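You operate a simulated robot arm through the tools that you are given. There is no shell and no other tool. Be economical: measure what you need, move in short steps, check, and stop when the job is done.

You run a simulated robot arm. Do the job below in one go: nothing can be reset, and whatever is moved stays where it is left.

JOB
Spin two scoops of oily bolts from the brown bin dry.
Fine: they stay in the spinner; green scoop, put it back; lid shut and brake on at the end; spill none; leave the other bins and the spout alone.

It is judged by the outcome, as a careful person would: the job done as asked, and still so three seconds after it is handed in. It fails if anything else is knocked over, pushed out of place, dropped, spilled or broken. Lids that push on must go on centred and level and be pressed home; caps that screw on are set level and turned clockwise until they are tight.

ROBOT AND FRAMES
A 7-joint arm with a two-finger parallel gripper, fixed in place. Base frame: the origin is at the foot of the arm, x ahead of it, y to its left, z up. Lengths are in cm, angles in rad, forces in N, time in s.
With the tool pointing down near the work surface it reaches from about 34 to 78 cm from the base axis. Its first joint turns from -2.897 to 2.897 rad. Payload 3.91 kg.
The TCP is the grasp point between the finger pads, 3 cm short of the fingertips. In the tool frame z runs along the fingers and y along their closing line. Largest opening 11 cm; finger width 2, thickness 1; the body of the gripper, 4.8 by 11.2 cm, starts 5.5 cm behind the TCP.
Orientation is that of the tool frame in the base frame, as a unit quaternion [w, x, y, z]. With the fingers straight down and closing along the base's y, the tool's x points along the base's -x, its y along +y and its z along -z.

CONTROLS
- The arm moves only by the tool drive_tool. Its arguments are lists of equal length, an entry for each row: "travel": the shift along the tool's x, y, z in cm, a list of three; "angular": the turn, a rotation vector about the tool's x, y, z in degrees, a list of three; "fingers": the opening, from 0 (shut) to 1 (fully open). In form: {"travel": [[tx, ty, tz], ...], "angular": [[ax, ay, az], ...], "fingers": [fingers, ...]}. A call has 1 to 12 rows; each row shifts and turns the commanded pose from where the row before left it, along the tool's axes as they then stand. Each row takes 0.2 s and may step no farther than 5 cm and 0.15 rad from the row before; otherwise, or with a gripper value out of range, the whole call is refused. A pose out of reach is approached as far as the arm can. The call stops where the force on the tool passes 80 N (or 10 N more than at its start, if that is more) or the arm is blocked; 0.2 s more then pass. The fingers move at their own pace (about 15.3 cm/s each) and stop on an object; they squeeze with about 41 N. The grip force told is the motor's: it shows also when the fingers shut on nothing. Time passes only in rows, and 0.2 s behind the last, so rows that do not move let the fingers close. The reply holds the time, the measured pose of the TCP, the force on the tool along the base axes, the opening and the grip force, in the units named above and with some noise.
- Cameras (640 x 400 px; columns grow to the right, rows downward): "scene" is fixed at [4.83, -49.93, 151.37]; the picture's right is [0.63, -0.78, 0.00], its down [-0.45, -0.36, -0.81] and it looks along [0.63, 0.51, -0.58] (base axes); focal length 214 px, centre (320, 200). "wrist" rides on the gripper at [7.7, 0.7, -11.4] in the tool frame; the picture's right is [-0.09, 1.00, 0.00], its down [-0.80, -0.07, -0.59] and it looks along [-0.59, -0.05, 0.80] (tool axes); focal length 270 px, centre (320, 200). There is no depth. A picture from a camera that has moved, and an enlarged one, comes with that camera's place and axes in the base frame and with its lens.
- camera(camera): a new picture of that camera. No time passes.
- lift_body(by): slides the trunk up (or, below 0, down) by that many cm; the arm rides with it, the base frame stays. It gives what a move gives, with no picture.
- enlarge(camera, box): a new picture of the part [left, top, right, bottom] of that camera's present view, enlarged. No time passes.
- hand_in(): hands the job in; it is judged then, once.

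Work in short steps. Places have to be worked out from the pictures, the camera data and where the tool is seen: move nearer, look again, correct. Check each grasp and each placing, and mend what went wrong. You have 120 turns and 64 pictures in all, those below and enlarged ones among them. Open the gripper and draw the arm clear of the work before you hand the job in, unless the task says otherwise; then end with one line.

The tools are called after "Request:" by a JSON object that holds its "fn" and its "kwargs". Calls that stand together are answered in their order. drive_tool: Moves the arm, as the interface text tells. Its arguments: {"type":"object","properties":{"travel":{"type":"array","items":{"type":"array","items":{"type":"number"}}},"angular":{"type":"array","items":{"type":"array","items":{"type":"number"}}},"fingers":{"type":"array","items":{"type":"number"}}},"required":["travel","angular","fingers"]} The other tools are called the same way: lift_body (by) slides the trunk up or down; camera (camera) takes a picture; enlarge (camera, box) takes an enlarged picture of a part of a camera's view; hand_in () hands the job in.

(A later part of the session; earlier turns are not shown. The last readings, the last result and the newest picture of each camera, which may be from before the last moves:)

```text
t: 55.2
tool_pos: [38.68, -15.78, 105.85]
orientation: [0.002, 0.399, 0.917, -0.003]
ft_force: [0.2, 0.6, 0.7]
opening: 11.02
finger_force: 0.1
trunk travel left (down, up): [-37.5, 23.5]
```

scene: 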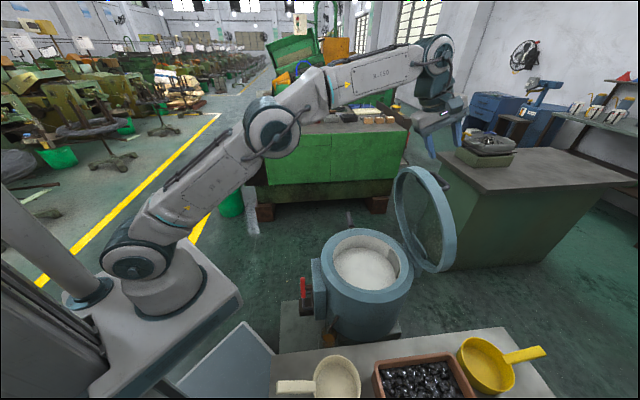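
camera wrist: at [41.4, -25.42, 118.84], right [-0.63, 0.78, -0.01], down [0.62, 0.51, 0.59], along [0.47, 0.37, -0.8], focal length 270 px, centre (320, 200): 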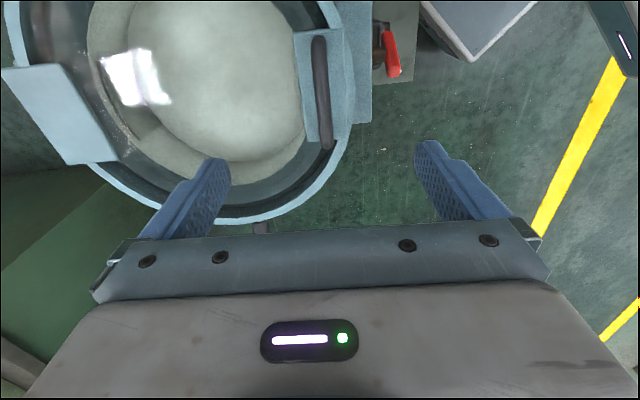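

Moving over the green scoop. I plan to grip its handle with the tool leaned back 20° so that later pitching stays within reach.

Request:
{"fn": "drive_tool", "kwargs": {"travel": [[-0.07, -4.95, 0], [-0.07, -4.95, 0], [-0.07, -4.95, 0], [-0.07, -4.95, 0], [-0.07, -4.95, 0], [-0.07, -4.95, 0], [-0.07, -4.95, 0], [-0.07, -4.95, 0], [-0.07, -4.95, 0], [-0.07, -4.95, 0], [-0.07, -4.95, 0], [-0.07, -4.95, 0]], "angular": [[0, 0, 0], [0, 0, 0], [0, 0, 0], [0, 0, 0], [0, 0, 0], [0, 0, 0], [0, 0, 0], [0, 0, 0], [0, 0, 0], [0, 0, 0], [0, 0, 0], [0, 0, 0]], "fingers": [1, 1, 1, 1, 1, 1, 1, 1, 1, 1, 1, 1]}}

Request:
{"fn": "drive_tool", "kwargs": {"travel": [[0, -1.9, 4], [0, 0, 4], [0, 0, 0], [0, 0, 0], [0, 0, 0], [0, 0, 0]], "angular": [[0, 0, -0.8], [0, 0, 0], [0, -7, 0], [0, -7, 0], [0, -6, 0], [0, 0, 0]], "fingers": [1, 1, 1, 1, 1, 1]}}

```text
t: 57.8
tool_pos: [-4.16, -57.07, 106.05]
orientation: [0.001, 0.398, 0.917, -0.003]
ft_force: [-0.8, -0.4, 0.3]
opening: 11.0
finger_force: 0.0
trunk travel left (down, up): [-37.5, 23.5]
```

```text
t: 59.2
tool_pos: [-5.34, -58.13, 98.14]
orientation: [0.162, 0.386, 0.905, -0.072]
ft_force: [-0.3, 0.5, -0.3]
opening: 10.98
finger_force: 0.0
trunk travel left (down, up): [-37.5, 23.5]
```

Request:
{"fn": "drive_tool", "kwargs": {"travel": [[1.45, 0, 4], [1.45, 0, 4], [1.45, -0.1, 4], [1.4, 0, 3.8], [0, 0, 0]], "angular": [[0, 0, 0], [0, 0, 0], [0, 0, 0], [0, 0, 0], [0, 0, 0]], "fingers": [1, 1, 1, 1, 1]}}

Request:
{"fn": "camera", "kwargs": {"camera": "wrist"}}

```text
t: 60.4
tool_pos: [-5.35, -58.22, 81.32]
orientation: [0.162, 0.386, 0.906, -0.07]
ft_force: [0.2, -0.5, 0.2]
opening: 11.02
finger_force: 0.0
trunk travel left (down, up): [-37.5, 23.5]
```

```text
30 pictures are left
camera wrist: at [-12.62, -49.68, 89.17], right [0.78, 0.63, 0.03], down [0.33, -0.44, 0.84], along [0.54, -0.64, -0.55], focal length 270 px, centre (320, 200)
```

wrist: 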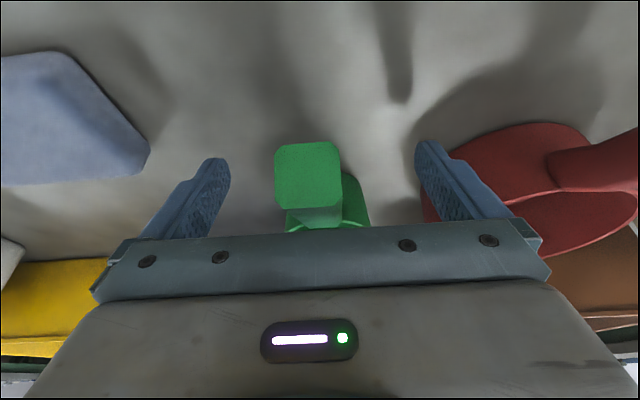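

Well aligned, with no contact. I close, then lift the scoop slightly and check the grip.

Request:
{"fn": "drive_tool", "kwargs": {"travel": [[0, 0, 0], [0, 0, 0], [0, 0, 0], [0, 0, 0], [-0.7, 0, -1.9], [-1.37, 0, -3.76], [-1.6, 0, -4.5], [0, 0, 0]], "angular": [[0, 0, 0], [0, 0, 0], [0, 0, 0], [0, 0, 0], [0, 0, 0], [0, 0, 0], [0, 0, 0], [0, 0, 0]], "fingers": [0, 0, 0, 0, 0, 0, 0, 0]}}

Request:
{"fn": "camera", "kwargs": {"camera": "wrist"}}

```text
t: 62.2
tool_pos: [-5.52, -58.17, 92.25]
orientation: [0.162, 0.386, 0.905, -0.071]
ft_force: [-0.4, 0.1, -1.1]
opening: 2.31
finger_force: 41.1
trunk travel left (down, up): [-37.5, 23.5]
```

```text
29 pictures are left
camera wrist: at [-12.85, -49.62, 100.13], right [0.78, 0.63, 0.03], down [0.33, -0.44, 0.84], along [0.54, -0.64, -0.55], focal length 270 px, centre (320, 200)
```

wrist: 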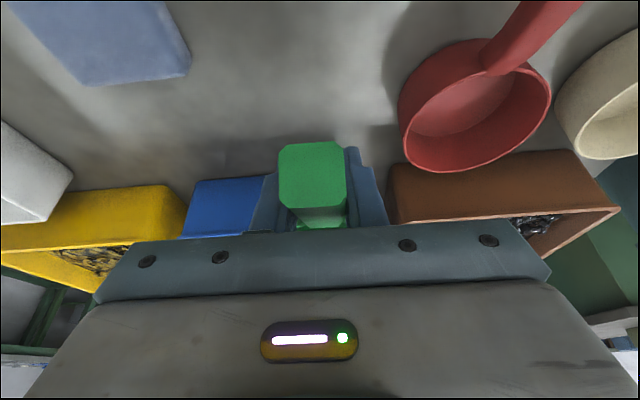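

The scoop is held firmly. I raise the trunk for reach while pitched, then carry the scoop to above the near side of the brown bin, whose centre I put at about (28,-64.5) with the rim at z≈84.5.

Request:
{"fn": "lift_body", "kwargs": {"by": 20}}

Request:
{"fn": "drive_tool", "kwargs": {"travel": [[-2.1, 2.83, 2.46], [-2.1, 2.83, 2.46], [-2.1, 2.83, 2.46], [-2.1, 2.83, 2.46], [-2.1, 2.83, 2.46], [-2.1, 2.83, 2.46], [-2.1, 2.83, 2.46], [0, 0, 0]], "angular": [[0, 0, 0], [0, 0, 0], [0, 0, 0], [0, 0, 0], [0, 0, 0], [0, 0, 0], [0, 0, 0], [0, 0, 0]], "fingers": [0, 0, 0, 0, 0, 0, 0, 0]}}

Request:
{"fn": "camera", "kwargs": {"camera": "wrist"}}

Request:
{"fn": "enlarge", "kwargs": {"camera": "scene", "box": [320, 270, 528, 400]}}

```text
t: 64.4
tool_pos: [-5.55, -58.19, 112.29]
orientation: [0.161, 0.386, 0.906, -0.071]
ft_force: [0.0, -0.2, -0.5]
opening: 2.3
finger_force: 41.0
trunk travel left (down, up): [-57.5, 3.5]
```

```text
t: 66.2
tool_pos: [22.1, -58.87, 100.91]
orientation: [0.161, 0.386, 0.906, -0.071]
ft_force: [0.2, -0.3, -1.3]
opening: 2.28
finger_force: 41.2
trunk travel left (down, up): [-57.5, 3.5]
```

```text
28 pictures are left
camera wrist: at [14.86, -50.22, 108.8], right [0.78, 0.63, 0.03], down [0.33, -0.44, 0.84], along [0.54, -0.64, -0.55], focal length 270 px, centre (320, 200)
```

wrist: 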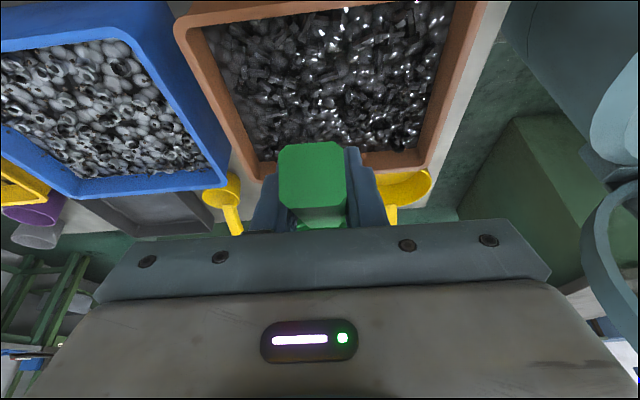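

```text
3.08 times, centred on (424, 335) of scene
camera zoom: at [4.83, -49.93, 151.37], right [0.63, -0.78, 0.0], down [-0.45, -0.36, -0.81], along [0.63, 0.51, -0.58], focal length 660 px, centre (0, -215)
```

zoom: 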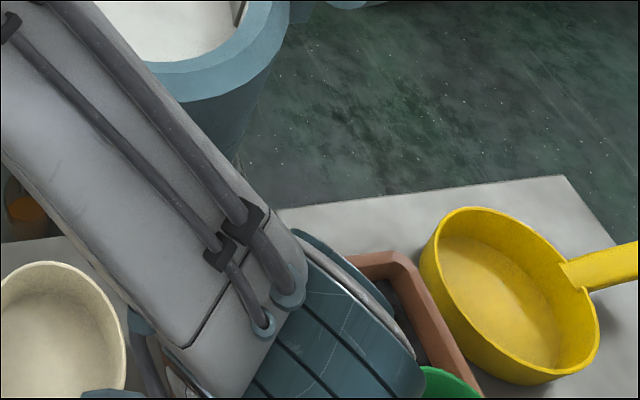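

The bin centre is about 8.4 cm ahead and 1.5 cm to the right of the tool. I shift sideways a little and pitch the scoop 50° nose-down above the bin.

Request:
{"fn": "drive_tool", "kwargs": {"travel": [[0, 1.2, 0], [0, 0, 0], [0, 0, 0], [0, 0, 0], [0, 0, 0], [0, 0, 0], [0, 0, 0], [0, 0, 0]], "angular": [[0, 7, 0], [0, 7.2, 0], [0, 7.2, 0], [0, 7.2, 0], [0, 7.2, 0], [0, 7.2, 0], [0, 7, 0], [0, 0, 0]], "fingers": [0, 0, 0, 0, 0, 0, 0, 0]}}

Request:
{"fn": "camera", "kwargs": {"camera": "wrist"}}

```text
t: 68.0
tool_pos: [23.23, -57.92, 101.1]
orientation: [-0.237, 0.378, 0.889, 0.098]
ft_force: [0.2, -0.1, -1.4]
opening: 2.29
finger_force: 41.2
trunk travel left (down, up): [-57.5, 3.5]
```

```text
26 pictures are left
camera wrist: at [22.98, -56.73, 114.66], right [0.77, 0.63, -0.05], down [0.63, -0.76, 0.12], along [0.04, -0.12, -0.99], focal length 270 px, centre (320, 200)
```

wrist: 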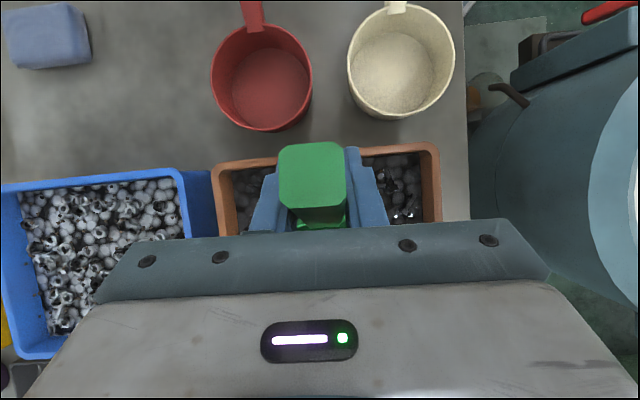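

The near wall is about 1.6 cm behind the TCP, and I'm centred sideways. I dig down until the cup nearly reaches the bin floor.

Request:
{"fn": "drive_tool", "kwargs": {"travel": [[-1.9, 0, 2.35], [-1.5, 0, 2.6], [-1.0, 0, 1.73], [-0.6, 0, 1.04], [-0.6, 0, 1.04], [0, 0, 0]], "angular": [[0, 0, 0], [0, 0, 0], [0, 0, 0], [0, 0, 0], [0, 0, 0], [0, 0, 0]], "fingers": [0, 0, 0, 0, 0, 0]}}

```text
t: 69.4
tool_pos: [23.72, -58.4, 90.62]
orientation: [-0.237, 0.379, 0.889, 0.099]
ft_force: [0.2, 0.3, -1.4]
opening: 2.31
finger_force: 41.1
trunk travel left (down, up): [-57.5, 3.5]
```

No resistance yet at 90.6. I go slightly deeper and push forward through the bolts.

Request:
{"fn": "drive_tool", "kwargs": {"travel": [[-1.2, 0, 0.1], [-1.3, 0, -0.75], [-1.3, 0, -0.75], [-1.3, 0, -0.75], [0, 0, 0]], "angular": [[0, 0, 0], [0, 0, 0], [0, 0, 0], [0, 0, 0], [0, 0, 0]], "fingers": [0, 0, 0, 0, 0]}}

```text
t: 70.6
tool_pos: [26.32, -60.58, 90.43]
orientation: [-0.236, 0.38, 0.889, 0.098]
ft_force: [-0.4, -0.3, -1.4]
opening: 2.31
finger_force: 41.5
out of reach, approached as far as the arm can: row 3, 4
trunk travel left (down, up): [-57.5, 3.5]
```

At the reach limit after about 3.5 cm of push. I now level the scoop while it rises through the bolts.

Request:
{"fn": "drive_tool", "kwargs": {"travel": [[0, 0, 0], [0, 0, 0], [-0.3, 0, 0], [-0.3, 0, 0], [-0.2, 0, -0.2], [0, 0, -0.3], [0, 0, -0.3], [0, 0, 0]], "angular": [[0, -7.2, 0], [0, -7.2, 0], [0, -7.2, 0], [0, -7.2, 0], [0, -7.2, 0], [0, -7.2, 0], [0, -7.2, 0], [0, 0, 0]], "fingers": [0, 0, 0, 0, 0, 0, 0, 0]}}

Request:
{"fn": "enlarge", "kwargs": {"camera": "scene", "box": [370, 300, 530, 400]}}

```text
t: 72.4
tool_pos: [26.75, -61.14, 91.42]
orientation: [0.166, 0.385, 0.905, -0.072]
ft_force: [1.3, -0.5, -2.6]
opening: 2.28
finger_force: 41.2
trunk travel left (down, up): [-57.5, 3.5]
```

```text
4.00 times, centred on (450, 350) of scene
camera zoom: at [4.83, -49.93, 151.37], right [0.63, -0.78, 0.0], down [-0.45, -0.36, -0.81], along [0.63, 0.51, -0.58], focal length 858 px, centre (-200, -400)
```

zoom: 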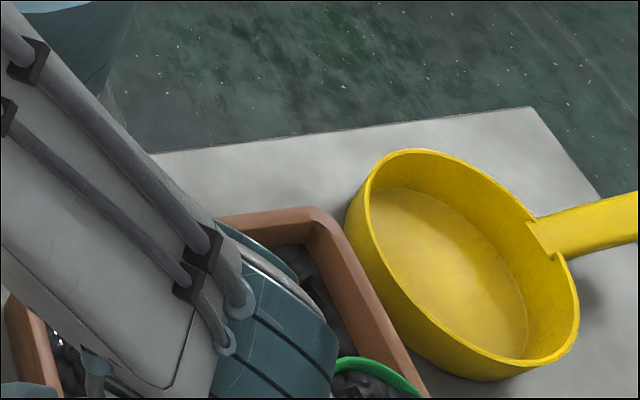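

The load rose by about 1.2 N and bolts are visible in the green cup. I lift straight up over the bin and look into the cup.

Request:
{"fn": "drive_tool", "kwargs": {"travel": [[-0.7, 0, -1.9], [-1.4, 0, -3.75], [-1.4, 0, -3.75], [-1.4, 0, -3.75], [0, 0, 0], [0, 0, 0]], "angular": [[0, 0, 0], [0, 0, 0], [0, 0, 0], [0, 0, 0], [0, 0, 0], [0, 0, 0]], "fingers": [0, 0, 0, 0, 0, 0]}}

Request:
{"fn": "enlarge", "kwargs": {"camera": "scene", "box": [370, 290, 530, 390]}}

```text
t: 73.8
tool_pos: [26.54, -61.18, 105.35]
orientation: [0.165, 0.385, 0.905, -0.072]
ft_force: [0.2, -0.3, -2.0]
opening: 2.3
finger_force: 40.7
trunk travel left (down, up): [-57.5, 3.5]
```

```text
4.00 times, centred on (450, 340) of scene
camera zoom: at [4.83, -49.93, 151.37], right [0.63, -0.78, 0.0], down [-0.45, -0.36, -0.81], along [0.63, 0.51, -0.58], focal length 858 px, centre (-200, -360)
```

zoom: 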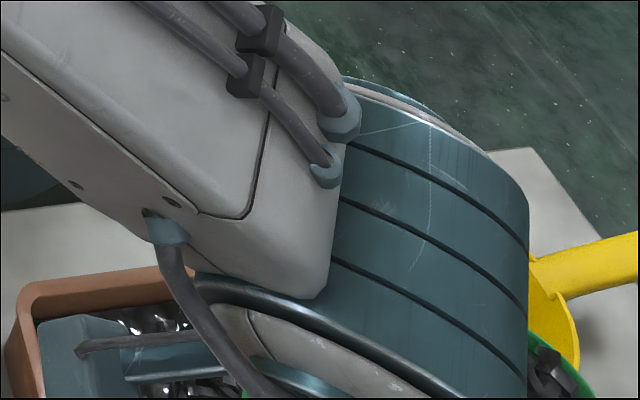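

The cup is heaped with one bolt standing at the edge, so I move gently in small steps toward the spinner, level.

Request:
{"fn": "drive_tool", "kwargs": {"travel": [[0.15, 0.7, -0.06], [0.3, 1.5, -0.1], [0.49, 2.3, -0.18], [0.49, 2.5, -0.18], [0.49, 2.5, -0.18], [0.49, 2.5, -0.18], [0.49, 2.5, -0.18], [0.49, 2.5, -0.18], [0.49, 2.5, -0.18], [0.49, 2.3, -0.18], [0.49, 1.5, -0.18], [0.2, 0.7, -0.1]], "angular": [[0, 0, 0], [0, 0, 0], [0, 0, 0], [0, 0, 0], [0, 0, 0], [0, 0, 0], [0, 0, 0], [0, 0, 0], [0, 0, 0], [0, 0, 0], [0, 0, 0], [0, 0, 0]], "fingers": [0, 0, 0, 0, 0, 0, 0, 0, 0, 0, 0, 0]}}

Request:
{"fn": "camera", "kwargs": {"camera": "scene"}}

```text
t: 76.4
tool_pos: [40.4, -40.51, 105.17]
orientation: [0.165, 0.385, 0.905, -0.072]
ft_force: [0.4, -0.3, -2.5]
opening: 2.3
finger_force: 41.1
trunk travel left (down, up): [-57.5, 3.5]
```

```text
23 pictures are left
```

scene: 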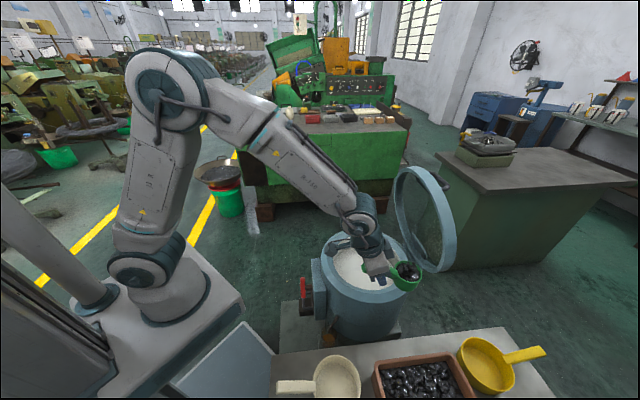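

All is fine so far, so I continue to above the basket centre and come down to pouring height.

Request:
{"fn": "drive_tool", "kwargs": {"travel": [[0.43, 0.7, -0.16], [0.43, 1.5, -0.16], [0.43, 2.5, -0.16], [0.43, 2.5, -0.16], [0.43, 2.5, -0.16], [0.43, 2.5, -0.16], [0.43, 2.5, -0.16], [0.43, 2.3, -0.16], [0.43, 1.5, -0.16], [0.7, 0, 1.9], [1.0, 0, 2.6], [0.9, 0, 2.4]], "angular": [[0, 0, 0], [0, 0, 0], [0, 0, 0], [0, 0, 0], [0, 0, 0], [0, 0, 0], [0, 0, 0], [0, 0, 0], [0, 0, 0], [0, 0, 0], [0, 0, 0], [0, 0, 0]], "fingers": [0, 0, 0, 0, 0, 0, 0, 0, 0, 0, 0, 0]}}

Request:
{"fn": "enlarge", "kwargs": {"camera": "scene", "box": [290, 200, 450, 300]}}

```text
t: 79.0
tool_pos: [50.66, -24.85, 97.69]
orientation: [0.165, 0.385, 0.905, -0.071]
ft_force: [-0.2, -0.2, -1.9]
opening: 2.31
finger_force: 41.8
trunk travel left (down, up): [-57.5, 3.5]
```

```text
4.00 times, centred on (370, 250) of scene
camera zoom: at [4.83, -49.93, 151.37], right [0.63, -0.78, 0.0], down [-0.45, -0.36, -0.81], along [0.63, 0.51, -0.58], focal length 858 px, centre (120, 0)
```

zoom: 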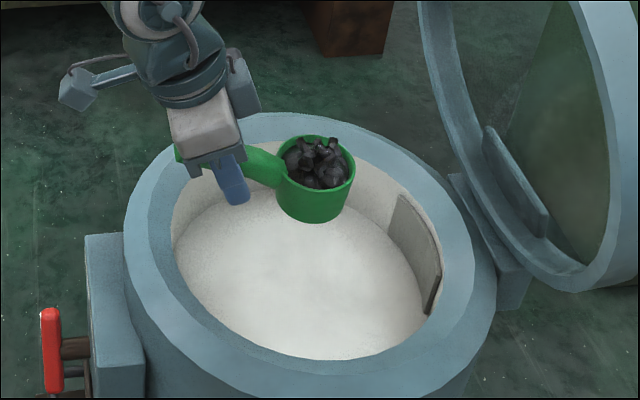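

The cup is full and centred over the basket. I roll about the forward axis so that it empties sideways into the basket.

Request:
{"fn": "drive_tool", "kwargs": {"travel": [[0, 0, 0], [0, 0, 0], [0, 0, 0], [0, 0, 0], [0, 0, 0], [0, 0, 0], [0, 0, 0]], "angular": [[-7.5, 0, 2.74], [-7.5, 0, 2.74], [-7.5, 0, 2.74], [-7.5, 0, 2.74], [-7.5, 0, 2.74], [-7.5, 0, 2.74], [-7.5, 0, 2.74]], "fingers": [0, 0, 0, 0, 0, 0, 0]}}

```text
t: 80.6
tool_pos: [50.66, -24.74, 97.81]
orientation: [0.327, 0.413, 0.769, 0.362]
ft_force: [-0.6, 0.3, -1.7]
opening: 2.3
finger_force: 41.3
trunk travel left (down, up): [-57.5, 3.5]
```

Request:
{"fn": "drive_tool", "kwargs": {"travel": [[0, 0, 0], [0, 0, 0], [0, 0, 0], [0, 0, 0], [0, 0, 0], [0, 0, 0], [0, 0, 0], [0, 0, 0], [0, 0, 0]], "angular": [[-7.5, 0, 2.74], [-7.5, 0, 2.74], [-7.5, 0, 2.74], [-7.5, 0, 2.74], [-7.5, 0, 2.74], [-7.5, 0, 2.74], [-7.5, 0, 2.74], [-7.5, 0, 2.74], [0, 0, 0]], "fingers": [0, 0, 0, 0, 0, 0, 0, 0, 0]}}

Request:
{"fn": "enlarge", "kwargs": {"camera": "scene", "box": [290, 200, 450, 300]}}

```text
t: 82.6
tool_pos: [50.9, -24.74, 97.57]
orientation: [0.417, 0.329, 0.397, 0.749]
ft_force: [0.1, 0.4, -1.0]
opening: 2.26
finger_force: 41.1
trunk travel left (down, up): [-57.5, 3.5]
```

```text
4.00 times, centred on (370, 250) of scene
camera zoom: at [4.83, -49.93, 151.37], right [0.63, -0.78, 0.0], down [-0.45, -0.36, -0.81], along [0.63, 0.51, -0.58], focal length 858 px, centre (120, 0)
```

zoom: 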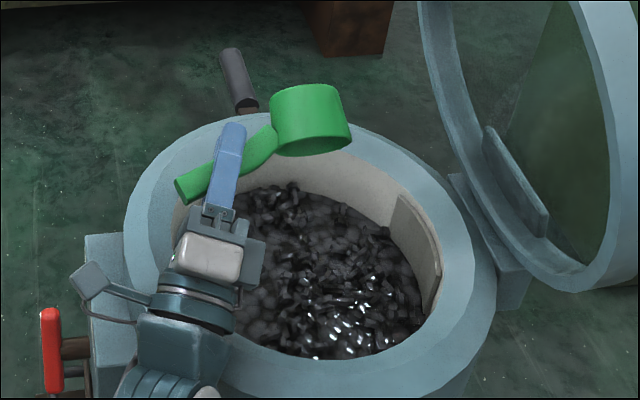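

It emptied cleanly, with the bolts in the basket and the cup clear of the rim. I roll back and return to the bin for the second scoop.

Request:
{"fn": "drive_tool", "kwargs": {"travel": [[0, 0, 0], [0, 0, 0], [0, 0, 0], [0, 0, 0], [0, 0, 0], [0, 0, 0], [0, 0, 0], [0, 0, 0]], "angular": [[7.5, 0, -2.74], [7.5, 0, -2.74], [7.5, 0, -2.74], [7.5, 0, -2.74], [7.5, 0, -2.74], [7.5, 0, -2.74], [7.5, 0, -2.74], [7.5, 0, -2.74]], "fingers": [0, 0, 0, 0, 0, 0, 0, 0]}}

Request:
{"fn": "drive_tool", "kwargs": {"travel": [[0, 0, 0], [0, 0, 0], [0, 0, 0], [0, 0, 0], [0, 0, 0], [0, 0, 0], [0, 0, 0], [-0.9, 0, -2.5], [-0.9, 0, -2.5], [-0.7, 0, -2], [0, 0, 0]], "angular": [[7.5, 0, -2.74], [7.5, 0, -2.74], [7.5, 0, -2.74], [7.5, 0, -2.74], [7.5, 0, -2.74], [7.5, 0, -2.74], [7.5, 0, -2.74], [0, 0, 0], [0, 0, 0], [0, 0, 0], [0, 0, 0]], "fingers": [0, 0, 0, 0, 0, 0, 0, 0, 0, 0, 0]}}

```text
t: 84.4
tool_pos: [50.88, -24.61, 97.74]
orientation: [0.326, 0.414, 0.77, 0.36]
ft_force: [-0.4, 0.6, -1.2]
opening: 2.31
finger_force: 41.0
trunk travel left (down, up): [-57.5, 3.5]
```

```text
t: 86.8
tool_pos: [50.64, -24.63, 105.21]
orientation: [0.164, 0.385, 0.905, -0.072]
ft_force: [0.5, -0.8, -1.0]
opening: 2.32
finger_force: 40.8
trunk travel left (down, up): [-57.5, 3.5]
```

Request:
{"fn": "drive_tool", "kwargs": {"travel": [[-0.33, -3.88, 0.55], [-0.33, -3.88, 0.55], [-0.33, -3.88, 0.55], [-0.33, -3.88, 0.55], [-0.33, -3.88, 0.55], [-0.33, -3.88, 0.55], [-0.33, -3.88, 0.55], [-0.33, -3.88, 0.55], [-0.33, -3.88, 0.55], [-0.33, -3.88, 0.55], [0, 0, 0]], "angular": [[0, 0, 0], [0, 0, 0], [0, 0, 0], [0, 0, 0], [0, 0, 0], [0, 0, 0], [0, 0, 0], [0, 0, 0], [0, 0, 0], [0, 0, 0], [0, 0, 0]], "fingers": [0, 0, 0, 0, 0, 0, 0, 0, 0, 0, 0]}}

Request:
{"fn": "drive_tool", "kwargs": {"travel": [[0, 0, 0], [0, 0, 0], [0, 0, 0], [0, 0, 0], [0, 0, 0], [0, 0, 0], [0, 0, 0], [0, 0, 0]], "angular": [[0, 7.2, 0], [0, 7.2, 0], [0, 7.2, 0], [0, 7.2, 0], [0, 7.2, 0], [0, 7.2, 0], [0, 6.8, 0], [0, 0, 0]], "fingers": [0, 0, 0, 0, 0, 0, 0, 0]}}

Request:
{"fn": "camera", "kwargs": {"camera": "wrist"}}

```text
t: 89.2
tool_pos: [26.26, -55.28, 101.44]
orientation: [0.165, 0.386, 0.905, -0.071]
ft_force: [-0.1, -0.2, -0.1]
opening: 2.31
finger_force: 41.1
trunk travel left (down, up): [-57.5, 3.5]
```

```text
t: 91.0
tool_pos: [26.1, -55.03, 101.38]
orientation: [-0.235, 0.38, 0.889, 0.098]
ft_force: [-0.2, -0.8, -0.6]
opening: 2.28
finger_force: 40.8
trunk travel left (down, up): [-57.5, 3.5]
```

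```text
20 pictures are left
camera wrist: at [25.87, -53.77, 114.91], right [0.77, 0.63, -0.05], down [0.63, -0.76, 0.13], along [0.04, -0.13, -0.99], focal length 270 px, centre (320, 200)
```

wrist: 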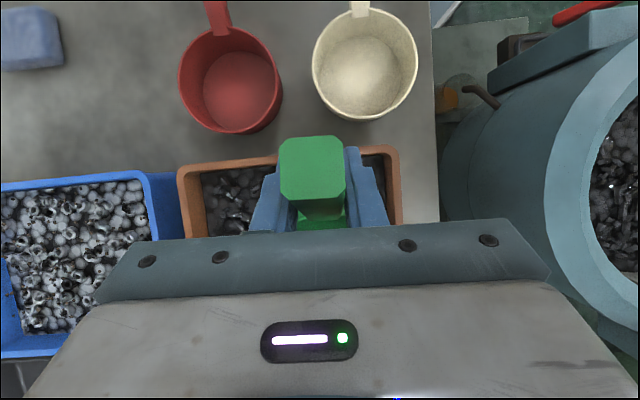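

Clear of the right wall by about 3.5 cm, and the bench is clean. I repeat the dig, push and level.

Request:
{"fn": "drive_tool", "kwargs": {"travel": [[-1.9, 0, 2.35], [-1.5, 0, 2.6], [-1.0, 0, 1.73], [-0.7, 0, 1.2], [-0.6, 0, 1.04], [-1.3, 0, -0.6], [-1.3, 0, -0.75], [-1.3, 0, -0.75], [0, 0, 0]], "angular": [[0, 0, 0], [0, 0, 0], [0, 0, 0], [0, 0, 0], [0, 0, 0], [0, 0, 0], [0, 0, 0], [0, 0, 0], [0, 0, 0]], "fingers": [0, 0, 0, 0, 0, 0, 0, 0, 0]}}

Request:
{"fn": "drive_tool", "kwargs": {"travel": [[0, 0, 0], [0, 0, 0], [-0.3, 0, 0], [-0.3, 0, 0], [-0.2, 0, -0.2], [0, 0, -0.3], [0, 0, -0.3], [0, 0, 0]], "angular": [[0, -7.2, 0], [0, -7.2, 0], [0, -7.2, 0], [0, -7.2, 0], [0, -7.2, 0], [0, -7.2, 0], [0, -7, 0], [0, 0, 0]], "fingers": [0, 0, 0, 0, 0, 0, 0, 0]}}

Request:
{"fn": "drive_tool", "kwargs": {"travel": [[-0.7, 0, -1.9], [-1.4, 0, -3.75], [-1.4, 0, -3.75], [-1.4, 0, -3.75], [0, 0, 0], [0, 0, 0]], "angular": [[0, 0, 0], [0, 0, 0], [0, 0, 0], [0, 0, 0], [0, 0, 0], [0, 0, 0]], "fingers": [0, 0, 0, 0, 0, 0]}}

```text
t: 93.0
tool_pos: [29.56, -58.67, 90.84]
orientation: [-0.234, 0.379, 0.89, 0.098]
ft_force: [-0.5, -0.5, -1.6]
opening: 2.3
finger_force: 41.1
trunk travel left (down, up): [-57.5, 3.5]
```

```text
t: 94.8
tool_pos: [30.16, -59.15, 91.44]
orientation: [0.167, 0.385, 0.905, -0.073]
ft_force: [0.4, 0.1, -1.8]
opening: 2.28
finger_force: 41.0
trunk travel left (down, up): [-57.5, 3.5]
```

```text
t: 96.2
tool_pos: [30.08, -59.04, 105.41]
orientation: [0.167, 0.386, 0.905, -0.073]
ft_force: [0.6, 0.4, -1.1]
opening: 2.28
finger_force: 41.2
trunk travel left (down, up): [-57.5, 3.5]
```

Lifted clear. I carry it gently toward the spinner in the same way and check the fill on the way.

Request:
{"fn": "drive_tool", "kwargs": {"travel": [[0.15, 0.7, -0.06], [0.35, 1.5, -0.12], [0.52, 2.3, -0.19], [0.52, 2.5, -0.19], [0.52, 2.5, -0.19], [0.52, 2.5, -0.19], [0.52, 2.5, -0.19], [0.52, 2.5, -0.19], [0.52, 2.5, -0.19], [0.52, 2.5, -0.19], [0.52, 2.0, -0.19], [0.4, 1.0, -0.15]], "angular": [[0, 0, 0], [0, 0, 0], [0, 0, 0], [0, 0, 0], [0, 0, 0], [0, 0, 0], [0, 0, 0], [0, 0, 0], [0, 0, 0], [0, 0, 0], [0, 0, 0], [0, 0, 0]], "fingers": [0, 0, 0, 0, 0, 0, 0, 0, 0, 0, 0, 0]}}

Request:
{"fn": "enlarge", "kwargs": {"camera": "scene", "box": [270, 230, 542, 400]}}

```text
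t: 98.8
tool_pos: [43.89, -37.41, 105.2]
orientation: [0.166, 0.386, 0.904, -0.073]
ft_force: [0.2, -0.4, -2.7]
opening: 2.31
finger_force: 41.2
trunk travel left (down, up): [-57.5, 3.5]
```

```text
2.35 times, centred on (406, 315) of scene
camera zoom: at [4.83, -49.93, 151.37], right [0.63, -0.78, 0.0], down [-0.45, -0.36, -0.81], along [0.63, 0.51, -0.58], focal length 505 px, centre (118, -71)
```

zoom: 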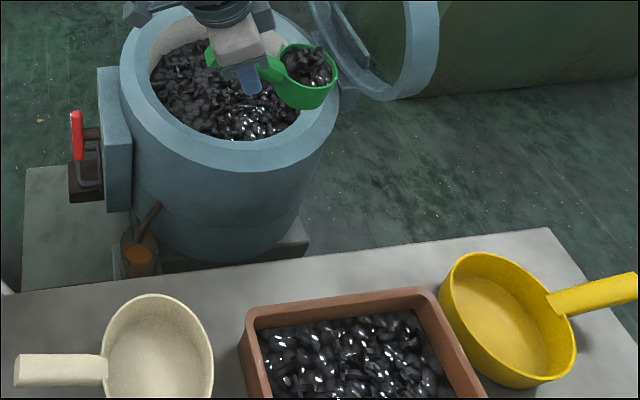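

A full cup again and nothing spilled. I continue to above the basket centre and down, then roll to pour.

Request:
{"fn": "drive_tool", "kwargs": {"travel": [[0.58, 0.7, -0.22], [0.58, 1.8, -0.22], [0.58, 2.5, -0.22], [0.58, 2.5, -0.22], [0.58, 2.5, -0.22], [0.58, 2.3, -0.22], [0.58, 1.3, -0.22], [0.7, 0, 1.9], [1.0, 0, 2.6], [0.9, 0, 2.4], [0, 0, 0]], "angular": [[0, 0, 0], [0, 0, 0], [0, 0, 0], [0, 0, 0], [0, 0, 0], [0, 0, 0], [0, 0, 0], [0, 0, 0], [0, 0, 0], [0, 0, 0], [0, 0, 0]], "fingers": [0, 0, 0, 0, 0, 0, 0, 0, 0, 0, 0]}}

Request:
{"fn": "drive_tool", "kwargs": {"travel": [[0, 0, 0], [0, 0, 0], [0, 0, 0], [0, 0, 0], [0, 0, 0], [0, 0, 0], [0, 0, 0]], "angular": [[-7.5, 0, 2.74], [-7.5, 0, 2.74], [-7.5, 0, 2.74], [-7.5, 0, 2.74], [-7.5, 0, 2.74], [-7.5, 0, 2.74], [-7.5, 0, 2.74]], "fingers": [0, 0, 0, 0, 0, 0, 0]}}

Request:
{"fn": "drive_tool", "kwargs": {"travel": [[0, 0, 0], [0, 0, 0], [0, 0, 0], [0, 0, 0], [0, 0, 0], [0, 0, 0], [0, 0, 0], [0, 0, 0], [0, 0, 0], [0, 0, 0]], "angular": [[-7.5, 0, 2.74], [-7.5, 0, 2.74], [-7.5, 0, 2.74], [-7.5, 0, 2.74], [-7.5, 0, 2.74], [-7.5, 0, 2.74], [-7.5, 0, 2.74], [-7.5, 0, 2.74], [0, 0, 0], [0, 0, 0]], "fingers": [0, 0, 0, 0, 0, 0, 0, 0, 0, 0]}}

Request:
{"fn": "enlarge", "kwargs": {"camera": "scene", "box": [290, 200, 450, 300]}}

```text
t: 101.2
tool_pos: [50.82, -24.9, 97.61]
orientation: [0.166, 0.386, 0.905, -0.072]
ft_force: [-0.8, -0.4, -1.9]
opening: 2.3
finger_force: 40.5
trunk travel left (down, up): [-57.5, 3.5]
```

```text
t: 102.8
tool_pos: [50.88, -25.06, 97.79]
orientation: [0.329, 0.413, 0.769, 0.362]
ft_force: [0.7, 1.3, -1.8]
opening: 2.29
finger_force: 41.4
trunk travel left (down, up): [-57.5, 3.5]
```

```text
t: 105.0
tool_pos: [50.82, -25.07, 97.63]
orientation: [0.418, 0.327, 0.399, 0.748]
ft_force: [0.1, -0.5, -0.5]
opening: 2.28
finger_force: 40.5
trunk travel left (down, up): [-57.5, 3.5]
```

```text
4.00 times, centred on (370, 250) of scene
camera zoom: at [4.83, -49.93, 151.37], right [0.63, -0.78, 0.0], down [-0.45, -0.36, -0.81], along [0.63, 0.51, -0.58], focal length 858 px, centre (120, 0)
```

zoom: 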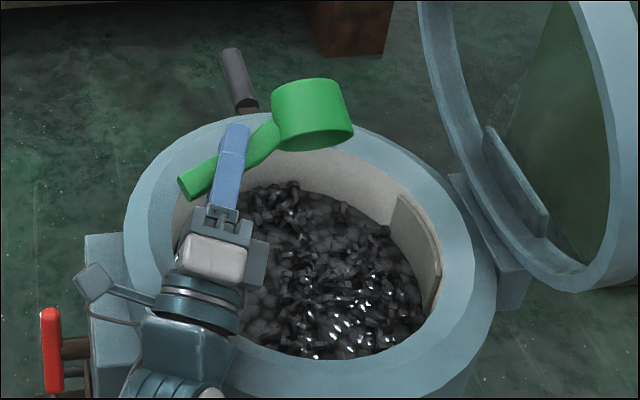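

The second scoop is in. I roll back, rise and carry the scoop back to its place.

Request:
{"fn": "drive_tool", "kwargs": {"travel": [[0, 0, 0], [0, 0, 0], [0, 0, 0], [0, 0, 0], [0, 0, 0], [0, 0, 0], [0, 0, 0], [0, 0, 0]], "angular": [[7.5, 0, -2.74], [7.5, 0, -2.74], [7.5, 0, -2.74], [7.5, 0, -2.74], [7.5, 0, -2.74], [7.5, 0, -2.74], [7.5, 0, -2.74], [7.5, 0, -2.74]], "fingers": [0, 0, 0, 0, 0, 0, 0, 0]}}

Request:
{"fn": "drive_tool", "kwargs": {"travel": [[0, 0, 0], [0, 0, 0], [0, 0, 0], [0, 0, 0], [0, 0, 0], [0, 0, 0], [0, 0, 0], [-0.9, 0, -2.5], [-0.9, 0, -2.5], [-0.7, 0, -2], [0, 0, 0]], "angular": [[7.5, 0, -2.74], [7.5, 0, -2.74], [7.5, 0, -2.74], [7.5, 0, -2.74], [7.5, 0, -2.74], [7.5, 0, -2.74], [7.5, 0, -2.74], [0, 0, 0], [0, 0, 0], [0, 0, 0], [0, 0, 0]], "fingers": [0, 0, 0, 0, 0, 0, 0, 0, 0, 0, 0]}}

Request:
{"fn": "drive_tool", "kwargs": {"travel": [[1, -4.54, -0.37], [1, -4.54, -0.37], [1, -4.54, -0.37], [1, -4.54, -0.37], [1, -4.54, -0.37], [1, -4.54, -0.37], [1, -4.54, -0.37], [1, -4.54, -0.37], [1, -4.54, -0.37], [1, -4.54, -0.37], [1, -4.54, -0.37], [1, -4.54, -0.37]], "angular": [[0, 0, 0], [0, 0, 0], [0, 0, 0], [0, 0, 0], [0, 0, 0], [0, 0, 0], [0, 0, 0], [0, 0, 0], [0, 0, 0], [0, 0, 0], [0, 0, 0], [0, 0, 0]], "fingers": [0, 0, 0, 0, 0, 0, 0, 0, 0, 0, 0, 0]}}

```text
t: 106.8
tool_pos: [50.86, -25.03, 97.74]
orientation: [0.329, 0.412, 0.77, 0.359]
ft_force: [0.1, 1.2, -0.6]
opening: 2.32
finger_force: 41.1
trunk travel left (down, up): [-57.5, 3.5]
```

```text
t: 109.2
tool_pos: [50.5, -24.8, 105.23]
orientation: [0.167, 0.385, 0.905, -0.073]
ft_force: [-0.2, -0.4, -1.7]
opening: 2.31
finger_force: 40.8
trunk travel left (down, up): [-57.5, 3.5]
```

```text
t: 111.8
tool_pos: [2.77, -53.35, 105.16]
orientation: [0.167, 0.386, 0.904, -0.072]
ft_force: [-0.6, -0.5, -0.5]
opening: 2.29
finger_force: 41.2
trunk travel left (down, up): [-57.5, 3.5]
```

Request:
{"fn": "drive_tool", "kwargs": {"travel": [[1.0, -4.62, -0.38], [1.0, -4.63, -0.38], [1.4, 0, 3.75], [1.4, 0, 3.75], [1.4, 0, 3.75], [1.4, 0, 3.75], [1.4, 0, 3.75], [0.6, 0, 1.5], [0, 0, 0]], "angular": [[0, 0, 0], [0, 0.6, 0], [0, 0, 0], [0, 0, 0], [0, 0, 0], [0, 0, 0], [0, 0, 0], [0, 0, 0], [0, 0, 0]], "fingers": [0, 0, 0, 0, 0, 0, 0, 0, 0]}}

```text
t: 113.8
tool_pos: [-5.76, -58.18, 83.52]
orientation: [0.162, 0.386, 0.906, -0.071]
ft_force: [0.0, 0.8, -0.9]
opening: 2.29
finger_force: 41.2
trunk travel left (down, up): [-57.5, 3.5]
```

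Request:
{"fn": "drive_tool", "kwargs": {"travel": [[0.0, 0.25, 0.85], [0.28, 0, 0.75], [0.17, 0, 0.4], [0, 0, 0]], "angular": [[0, 0, 0], [0, 0, 0], [0, 0, 0], [0, 0, 0]], "fingers": [0, 0, 0, 0]}}

```text
t: 114.8
tool_pos: [-5.53, -58.04, 81.69]
orientation: [0.162, 0.386, 0.905, -0.073]
ft_force: [-7.3, 8.2, 26.0]
opening: 2.33
finger_force: 41.0
trunk travel left (down, up): [-57.5, 3.5]
```

The scoop is down on the bench. I ease off, open and rise clear.

Request:
{"fn": "drive_tool", "kwargs": {"travel": [[-0.05, 0, -0.15], [0, 0, 0], [0, 0, 0], [-1.3, 0, -3.6], [-1.3, 0, -3.6], [-1.3, 0, -3.6], [-1.3, 0, -3.6], [-1.3, 0, -3.6], [-1.3, 0, -3.6], [-1.3, 0, -3.6], [0, 0, 0]], "angular": [[0, 0, 0], [0, 0, 0], [0, 0, 0], [0, 0, 0], [0, 0, 0], [0, 0, 0], [0, 0, 0], [0, 7, 0], [0, 7, 0], [0, 6, 0], [0, 0, 0]], "fingers": [0, 0.5, 1, 1, 1, 1, 1, 1, 1, 1, 1]}}

Request:
{"fn": "camera", "kwargs": {"camera": "wrist"}}

```text
t: 117.2
tool_pos: [-4.22, -58.88, 108.81]
orientation: [0.001, 0.393, 0.92, -0.003]
ft_force: [-0.4, 0.0, 0.1]
opening: 11.01
finger_force: 0.1
trunk travel left (down, up): [-57.5, 3.5]
```

```text
17 pictures are left
camera wrist: at [-9.17, -52.78, 120.07], right [0.78, 0.63, 0.0], down [0.5, -0.62, 0.6], along [0.37, -0.47, -0.8], focal length 270 px, centre (320, 200)
```

wrist: 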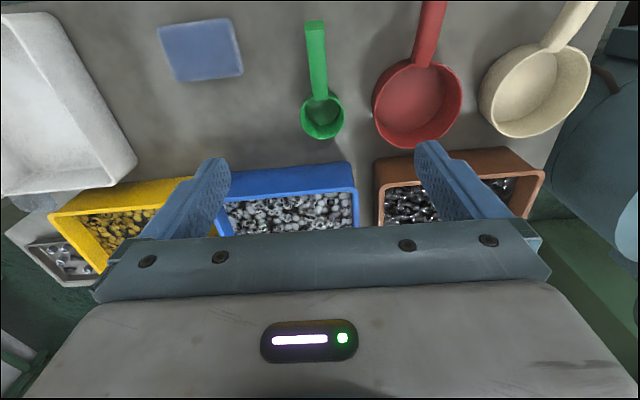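

The scoop is back in its place. Next is closing the lid: I return to the spinner, yaw to the lid-handle orientation and raise the trunk.

Request:
{"fn": "drive_tool", "kwargs": {"travel": [[0.14, 4.9, -0.9], [0.14, 4.9, -0.9], [0.14, 4.9, -0.9], [0.14, 4.9, -0.9], [0.14, 4.9, -0.9], [0.14, 4.9, -0.9], [0.14, 4.9, -0.9], [0.14, 4.9, -0.9], [0.14, 4.9, -0.9], [0.14, 4.9, -0.9], [0.14, 4.9, -0.9], [0.14, 4.9, -0.9]], "angular": [[0, 0, 0], [0, 0, 0], [0, 0, 0], [0, 0, 0], [0, 0, 0], [0, 0, 0], [0, 0, 0], [0, 0, 0], [0, 0, 0], [0, 0, 0], [0, 0, 0], [0, 0, 0]], "fingers": [1, 1, 1, 1, 1, 1, 1, 1, 1, 1, 1, 1]}}

Request:
{"fn": "lift_body", "kwargs": {"by": 3}}

Request:
{"fn": "drive_tool", "kwargs": {"travel": [[0, 0, 0], [0, 0, 0], [0, 0, 0], [0, 0, 0], [0, 0, 0], [0, 0, 0], [0, 0, 0], [0, 0, 0], [0, 0, 0], [0, 0, 0], [0, 0, 0], [0, 0, 0]], "angular": [[0, 0, -7.5], [0, 0, -7.5], [0, 0, -7.5], [0, 0, -7.5], [0, 0, -7.5], [0, 0, -7.5], [0, 0, -7.5], [0, 0, -7.5], [0, 0, -7.5], [0, 0, -7.5], [0, 0, -7.5], [0, 0, -7.5]], "fingers": [0.5, 0.5, 0.5, 0.5, 0.5, 0.5, 0.5, 0.5, 0.5, 0.5, 0.5, 0.5]}}

```text
t: 119.8
tool_pos: [36.79, -17.25, 118.97]
orientation: [0.002, 0.392, 0.92, -0.002]
ft_force: [0.7, 0.6, 0.9]
opening: 11.01
finger_force: 0.1
trunk travel left (down, up): [-57.5, 3.5]
```

```text
t: 120.5
tool_pos: [36.72, -17.25, 122.03]
orientation: [0.002, 0.393, 0.92, -0.003]
ft_force: [0.7, 0.8, 0.4]
opening: 11.0
finger_force: 0.1
trunk travel left (down, up): [-60.5, 0.5]
```

```text
t: 123.1
tool_pos: [36.77, -17.33, 122.2]
orientation: [0.0, -0.374, 0.928, -0.003]
ft_force: [-0.1, 0.0, 0.5]
opening: 5.5
finger_force: 0.0
trunk travel left (down, up): [-60.5, 0.5]
```

Request:
{"fn": "drive_tool", "kwargs": {"travel": [[-0.6, -4.5, -1.9], [-0.6, -4.5, -1.9], [-0.6, -4.5, -1.9], [-0.6, -4.5, -1.9], [-0.6, -4.8, -0.5], [-0.6, -4.82, 0.09], [-0.6, -4.78, 0.68], [-0.6, -4.66, 1.25], [0, 0, 0]], "angular": [[0, 0, 0], [0, 0, 0], [0, 0, 0], [0, 0, 0], [7, 0, 0], [7, 0, 0], [7, 0, 0], [6, 0, 0], [0, 0, 0]], "fingers": [0.5, 0.5, 0.5, 0.5, 0.5, 0.5, 0.5, 0.5, 0.5]}}

```text
t: 125.1
tool_pos: [65.73, -41.0, 131.85]
orientation: [0.087, -0.363, 0.901, -0.22]
ft_force: [-0.7, 0.6, 0.7]
opening: 5.47
finger_force: 0.1
trunk travel left (down, up): [-60.5, 0.5]
```

Request:
{"fn": "drive_tool", "kwargs": {"travel": [[-0.07, -0.1, 4], [-0.07, -0.1, 4], [-0.07, -0.1, 3], [-0.07, -0.1, 1.5], [0, 0, 0]], "angular": [[0, 0, 0], [0, 0, 0], [0, 0, 0], [0, 0, 0], [0, 0, 0]], "fingers": [0.5, 0.5, 0.5, 0.5, 0.5]}}

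Request:
{"fn": "enlarge", "kwargs": {"camera": "scene", "box": [310, 130, 470, 270]}}

```text
t: 126.3
tool_pos: [70.29, -44.97, 121.11]
orientation: [0.087, -0.363, 0.901, -0.22]
ft_force: [0.6, 1.0, -0.8]
opening: 5.51
finger_force: 0.1
trunk travel left (down, up): [-60.5, 0.5]
```

```text
2.86 times, centred on (390, 200) of scene
camera zoom: at [4.83, -49.93, 151.37], right [0.63, -0.78, 0.0], down [-0.45, -0.36, -0.81], along [0.63, 0.51, -0.58], focal length 613 px, centre (120, 200)
```

zoom: 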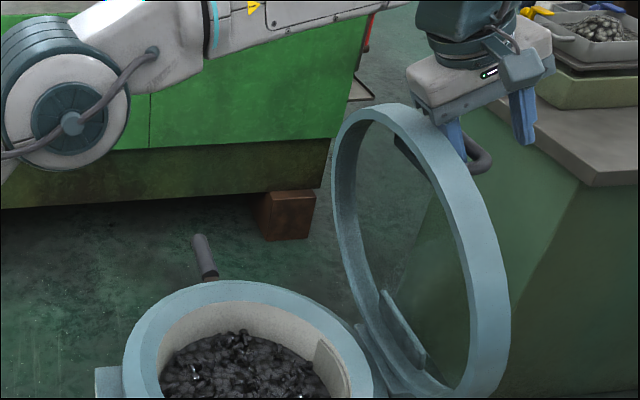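

The bar lies between the fingers, nearer the inner finger. I go a bit deeper, centre and close.

Request:
{"fn": "drive_tool", "kwargs": {"travel": [[0, 0.6, 0.9], [0, 0.4, 0], [0, 0, 0], [0, 0, 0], [0, 0, 0]], "angular": [[0, 0, 0], [0, 0, 0], [0, 0, 0], [0, 0, 0], [0, 0, 0]], "fingers": [0.5, 0.4, 0, 0, 0]}}

```text
t: 127.5
tool_pos: [70.04, -44.58, 119.65]
orientation: [0.086, -0.363, 0.901, -0.22]
ft_force: [-1.2, 0.3, -7.2]
opening: 1.41
finger_force: 45.6
trunk travel left (down, up): [-60.5, 0.5]
```

Geometry says the bar is close to the fingertips, so I reopen slightly, go 1.2 cm deeper and re-close.

Request:
{"fn": "drive_tool", "kwargs": {"travel": [[0, 0, 0], [0, 0, 0.7], [0, 0, 0.6], [0, 0, 0], [0, 0, 0], [0, 0, 0]], "angular": [[0, 0, 0], [0, 0, 0], [0, 0, 0], [0, 0, 0], [0, 0, 0], [0, 0, 0]], "fingers": [0.25, 0.25, 0.25, 0, 0, 0]}}

```text
t: 128.9
tool_pos: [70.25, -44.96, 119.49]
orientation: [0.09, -0.363, 0.9, -0.225]
ft_force: [4.4, 4.2, 39.8]
opening: 1.41
finger_force: 44.9
trunk travel left (down, up): [-60.5, 0.5]
```

Contact with the ring limits the depth, the same depth as when opening. I pull the lid back through vertical along the arc.

Request:
{"fn": "drive_tool", "kwargs": {"travel": [[0, 1.94, -1.55], [0, 2.03, -1.12], [0, 2.11, -0.96], [0, 0, 0]], "angular": [[0, 0, 0], [0, 0, 0], [0, 0, 0], [0, 0, 0]], "fingers": [0, 0, 0, 0]}}

Request:
{"fn": "enlarge", "kwargs": {"camera": "scene", "box": [310, 130, 470, 270]}}

```text
t: 129.9
tool_pos: [65.28, -40.04, 118.94]
orientation: [0.084, -0.363, 0.902, -0.219]
ft_force: [-1.5, 3.6, 6.7]
opening: 1.41
finger_force: 45.1
trunk travel left (down, up): [-60.5, 0.5]
```

```text
2.86 times, centred on (390, 200) of scene
camera zoom: at [4.83, -49.93, 151.37], right [0.63, -0.78, 0.0], down [-0.45, -0.36, -0.81], along [0.63, 0.51, -0.58], focal length 613 px, centre (120, 200)
```

zoom: 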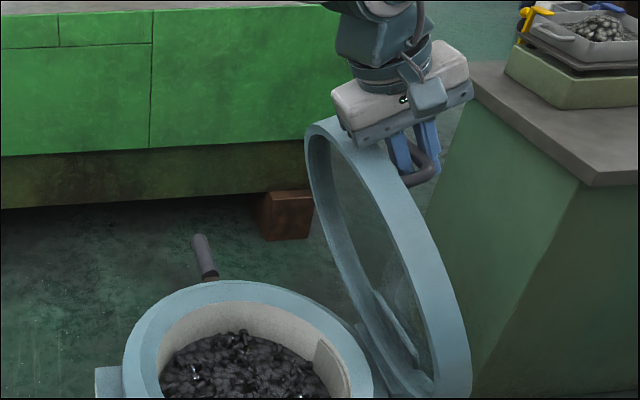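

The lid follows. I continue lowering, un-pitching the tool along the way.

Request:
{"fn": "drive_tool", "kwargs": {"travel": [[0, 1.83, -0.89], [0, 2.32, -0.41], [0, 2.35, 0.12], [0, 2.3, 0.65], [0, 2.33, 1.11], [0, 0, 0]], "angular": [[-7, 0, 0], [-7, 0, 0], [-7, 0, 0], [-6, 0, 0], [0, 0, 0], [0, 0, 0]], "fingers": [0, 0, 0, 0, 0, 0]}}

```text
t: 131.3
tool_pos: [57.68, -32.36, 115.46]
orientation: [-0.002, -0.371, 0.928, -0.001]
ft_force: [-2.4, -15.3, -21.9]
opening: 1.39
finger_force: 44.8
trunk travel left (down, up): [-60.5, 0.5]
```

Request:
{"fn": "drive_tool", "kwargs": {"travel": [[0, 2.0, 1.35], [0, 1.91, 1.4], [0, 1.81, 1.5], [0, 1.68, 1.6], [0, 0, 0]], "angular": [[0, 0, 0], [0, 0, 0], [0, 0, 0], [0, 0, 0], [0, 0, 0]], "fingers": [0, 0, 0, 0, 0]}}

Request:
{"fn": "drive_tool", "kwargs": {"travel": [[0, 1.55, 1.73], [0, 1.42, 1.85], [0, 1.26, 1.95], [0, 1.11, 2.04], [0, 0, 0]], "angular": [[0, 0, 0], [0, 0, 0], [0, 0, 0], [0, 0, 0], [0, 0, 0]], "fingers": [0, 0, 0, 0, 0]}}

```text
t: 132.5
tool_pos: [52.46, -27.19, 109.86]
orientation: [0.0, -0.373, 0.928, -0.002]
ft_force: [3.1, -21.8, -17.6]
opening: 1.43
finger_force: 44.9
trunk travel left (down, up): [-60.5, 0.5]
```

```text
t: 133.7
tool_pos: [48.78, -23.26, 102.32]
orientation: [-0.001, -0.372, 0.928, -0.003]
ft_force: [-20.0, -20.7, -4.3]
opening: 1.39
finger_force: 45.0
trunk travel left (down, up): [-60.5, 0.5]
```

Request:
{"fn": "drive_tool", "kwargs": {"travel": [[0.4, 0.94, 2.13], [0.1, 0.78, 2.19], [0, 0.6, 2.24], [0, 0.42, 2.0], [0, 0, 0.4], [0, 0, 0]], "angular": [[0, 0, 0], [0, 0, 0], [0, 0, 0], [0, 0, 0], [0, 0, 0], [0, 0, 0]], "fingers": [0, 0, 0, 0, 0, 0]}}

```text
t: 135.1
tool_pos: [46.67, -21.22, 93.64]
orientation: [0.0, -0.374, 0.928, -0.004]
ft_force: [-11.1, 20.3, 20.3]
opening: 1.38
finger_force: 45.6
trunk travel left (down, up): [-60.5, 0.5]
```

The lid has met the rim, with 20 N up. I press lightly, open the fingers and rise to check.

Request:
{"fn": "drive_tool", "kwargs": {"travel": [[0, 0, 0.3], [0, 0, 0], [0, 0, 0], [0, 0, -4], [0, 0, -4], [0, 0, -4], [0, 0, -4], [0, 0, 0]], "angular": [[0, 0, 0], [0, 0, 0], [0, 0, 0], [0, 0, 0], [0, 0, 0], [0, 0, 0], [0, 0, 0], [0, 0, 0]], "fingers": [0, 0.5, 0.5, 0.5, 0.5, 0.5, 0.5, 0.5]}}

Request:
{"fn": "enlarge", "kwargs": {"camera": "scene", "box": [280, 200, 440, 300]}}

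```text
t: 136.9
tool_pos: [47.05, -21.34, 108.95]
orientation: [-0.001, -0.373, 0.928, -0.002]
ft_force: [0.6, 0.6, -0.2]
opening: 5.5
finger_force: 0.1
trunk travel left (down, up): [-60.5, 0.5]
```

```text
4.00 times, centred on (360, 250) of scene
camera zoom: at [4.83, -49.93, 151.37], right [0.63, -0.78, 0.0], down [-0.45, -0.36, -0.81], along [0.63, 0.51, -0.58], focal length 858 px, centre (160, 0)
```

zoom: 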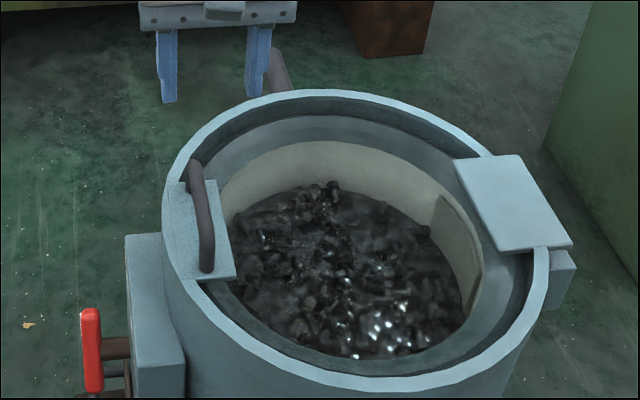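

The lid is shut with the bolts inside. For the brake, I place the knob centre at about (39.8,-12.9,72.5), the bar about 8 cm long at about 60°, with its marked top end leaning to +w ("BRAKE ON"). I move beside it with fingers closed and yaw so that the narrow side of the hand faces the box.

Request:
{"fn": "drive_tool", "kwargs": {"travel": [[-2.2, 3.7, 0], [-2.2, 3.7, 0], [-2.0, 3.7, 0]], "angular": [[0, 0, 0], [0, 0, 0], [0, 0, 0]], "fingers": [0.5, 0, 0]}}

Request:
{"fn": "drive_tool", "kwargs": {"travel": [[0, 0, 0], [0, 0, 0], [0, 0, 0], [0, 0, 0], [0, 0, 0], [0, 0, 0], [0, 0, 0], [0, 0, 0], [0, 0, 0], [0, 0, 0], [0, 0, 0], [0, 0, 0]], "angular": [[0, 0, 7.5], [0, 0, 7.5], [0, 0, 7.5], [0, 0, 7.5], [0, 0, 7.5], [0, 0, 7.5], [0, 0, 7.5], [0, 0, 7.5], [0, 0, 7.5], [0, 0, 7.5], [0, 0, 7.5], [0, 0, 7.5]], "fingers": [0, 0, 0, 0, 0, 0, 0, 0, 0, 0, 0, 0]}}

Request:
{"fn": "lift_body", "kwargs": {"by": -22}}

Request:
{"fn": "camera", "kwargs": {"camera": "wrist"}}

```text
t: 137.7
tool_pos: [43.6, -8.86, 108.77]
orientation: [-0.002, -0.373, 0.928, -0.005]
ft_force: [0.3, -0.6, -0.1]
opening: 0.01
finger_force: 37.9
trunk travel left (down, up): [-60.5, 0.5]
```

```text
t: 140.3
tool_pos: [43.76, -8.8, 108.99]
orientation: [0.002, 0.393, 0.92, -0.002]
ft_force: [-0.8, -0.2, 0.1]
opening: 0.0
finger_force: 38.3
trunk travel left (down, up): [-60.5, 0.5]
```

```text
t: 142.7
tool_pos: [43.56, -8.69, 86.92]
orientation: [0.002, 0.393, 0.92, -0.003]
ft_force: [0.6, -0.2, 0.6]
opening: 0.0
finger_force: 38.1
trunk travel left (down, up): [-38.5, 22.5]
```

```text
13 pictures are left
camera wrist: at [38.74, -2.61, 98.16], right [0.78, 0.63, 0.0], down [0.5, -0.62, 0.6], along [0.37, -0.47, -0.8], focal length 270 px, centre (320, 200)
```

wrist: 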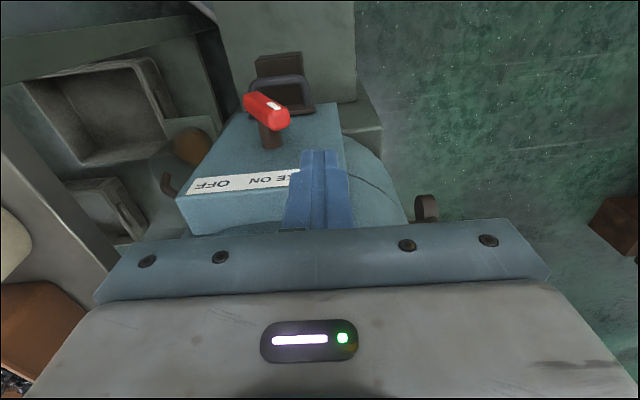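

The geometry is confirmed, with the bar's marked end at about (41.3,-11.2,76). I lower the closed fingertips beside it on the +w side and push toward "OFF".

Request:
{"fn": "drive_tool", "kwargs": {"travel": [[-0.3, 0, 4], [0, 0, 4], [0, 0, 1.8], [0, 0, 0], [0, -1, 0], [0, -1, 0], [0, -1, 0], [0, -1, 0], [0, -0.7, 0], [0, 0, 0]], "angular": [[0, 0, 0], [0, 0, 0], [0, 0, 0], [0, 0, 0], [0, 0, 0], [0, 0, 0], [0, 0, 0], [0, 0, 0], [0, 0, 0], [0, 0, 0]], "fingers": [0, 0, 0, 0, 0, 0, 0, 0, 0, 0]}}

Request:
{"fn": "enlarge", "kwargs": {"camera": "wrist", "box": [160, 40, 400, 190]}}

```text
t: 144.9
tool_pos: [40.44, -12.22, 77.13]
orientation: [0.002, 0.392, 0.92, -0.003]
ft_force: [0.8, 0.2, 0.4]
opening: 0.0
finger_force: 37.6
trunk travel left (down, up): [-38.5, 22.5]
```

```text
2.67 times, centred on (280, 115) of wrist
camera zoom: at [35.51, -6.08, 88.37], right [0.78, 0.63, 0.0], down [0.5, -0.62, 0.6], along [0.37, -0.47, -0.8], focal length 721 px, centre (427, 427)
```

zoom: 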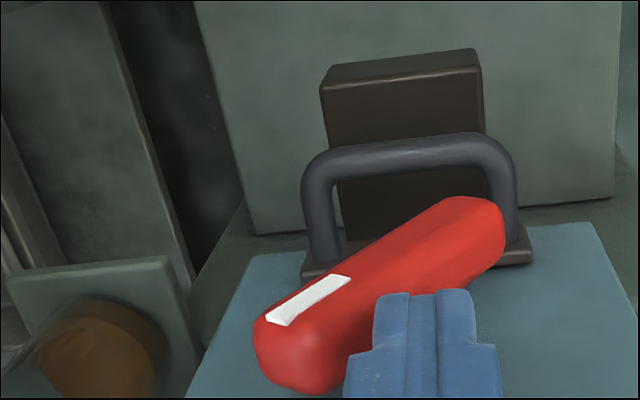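

The knob has turned, with the mark now well over on the OFF side at about 125° and no force. I nudge a bit further to feel for a stop.

Request:
{"fn": "drive_tool", "kwargs": {"travel": [[0, -0.5, 0], [0, -0.5, 0], [0, 0, 0]], "angular": [[0, 0, 0], [0, 0, 0], [0, 0, 0]], "fingers": [0, 0, 0]}}

```text
t: 145.7
tool_pos: [40.04, -12.55, 77.18]
orientation: [0.003, 0.391, 0.921, -0.002]
ft_force: [21.1, 30.7, -1.6]
opening: 0.0
finger_force: 37.4
trunk travel left (down, up): [-38.5, 22.5]
```

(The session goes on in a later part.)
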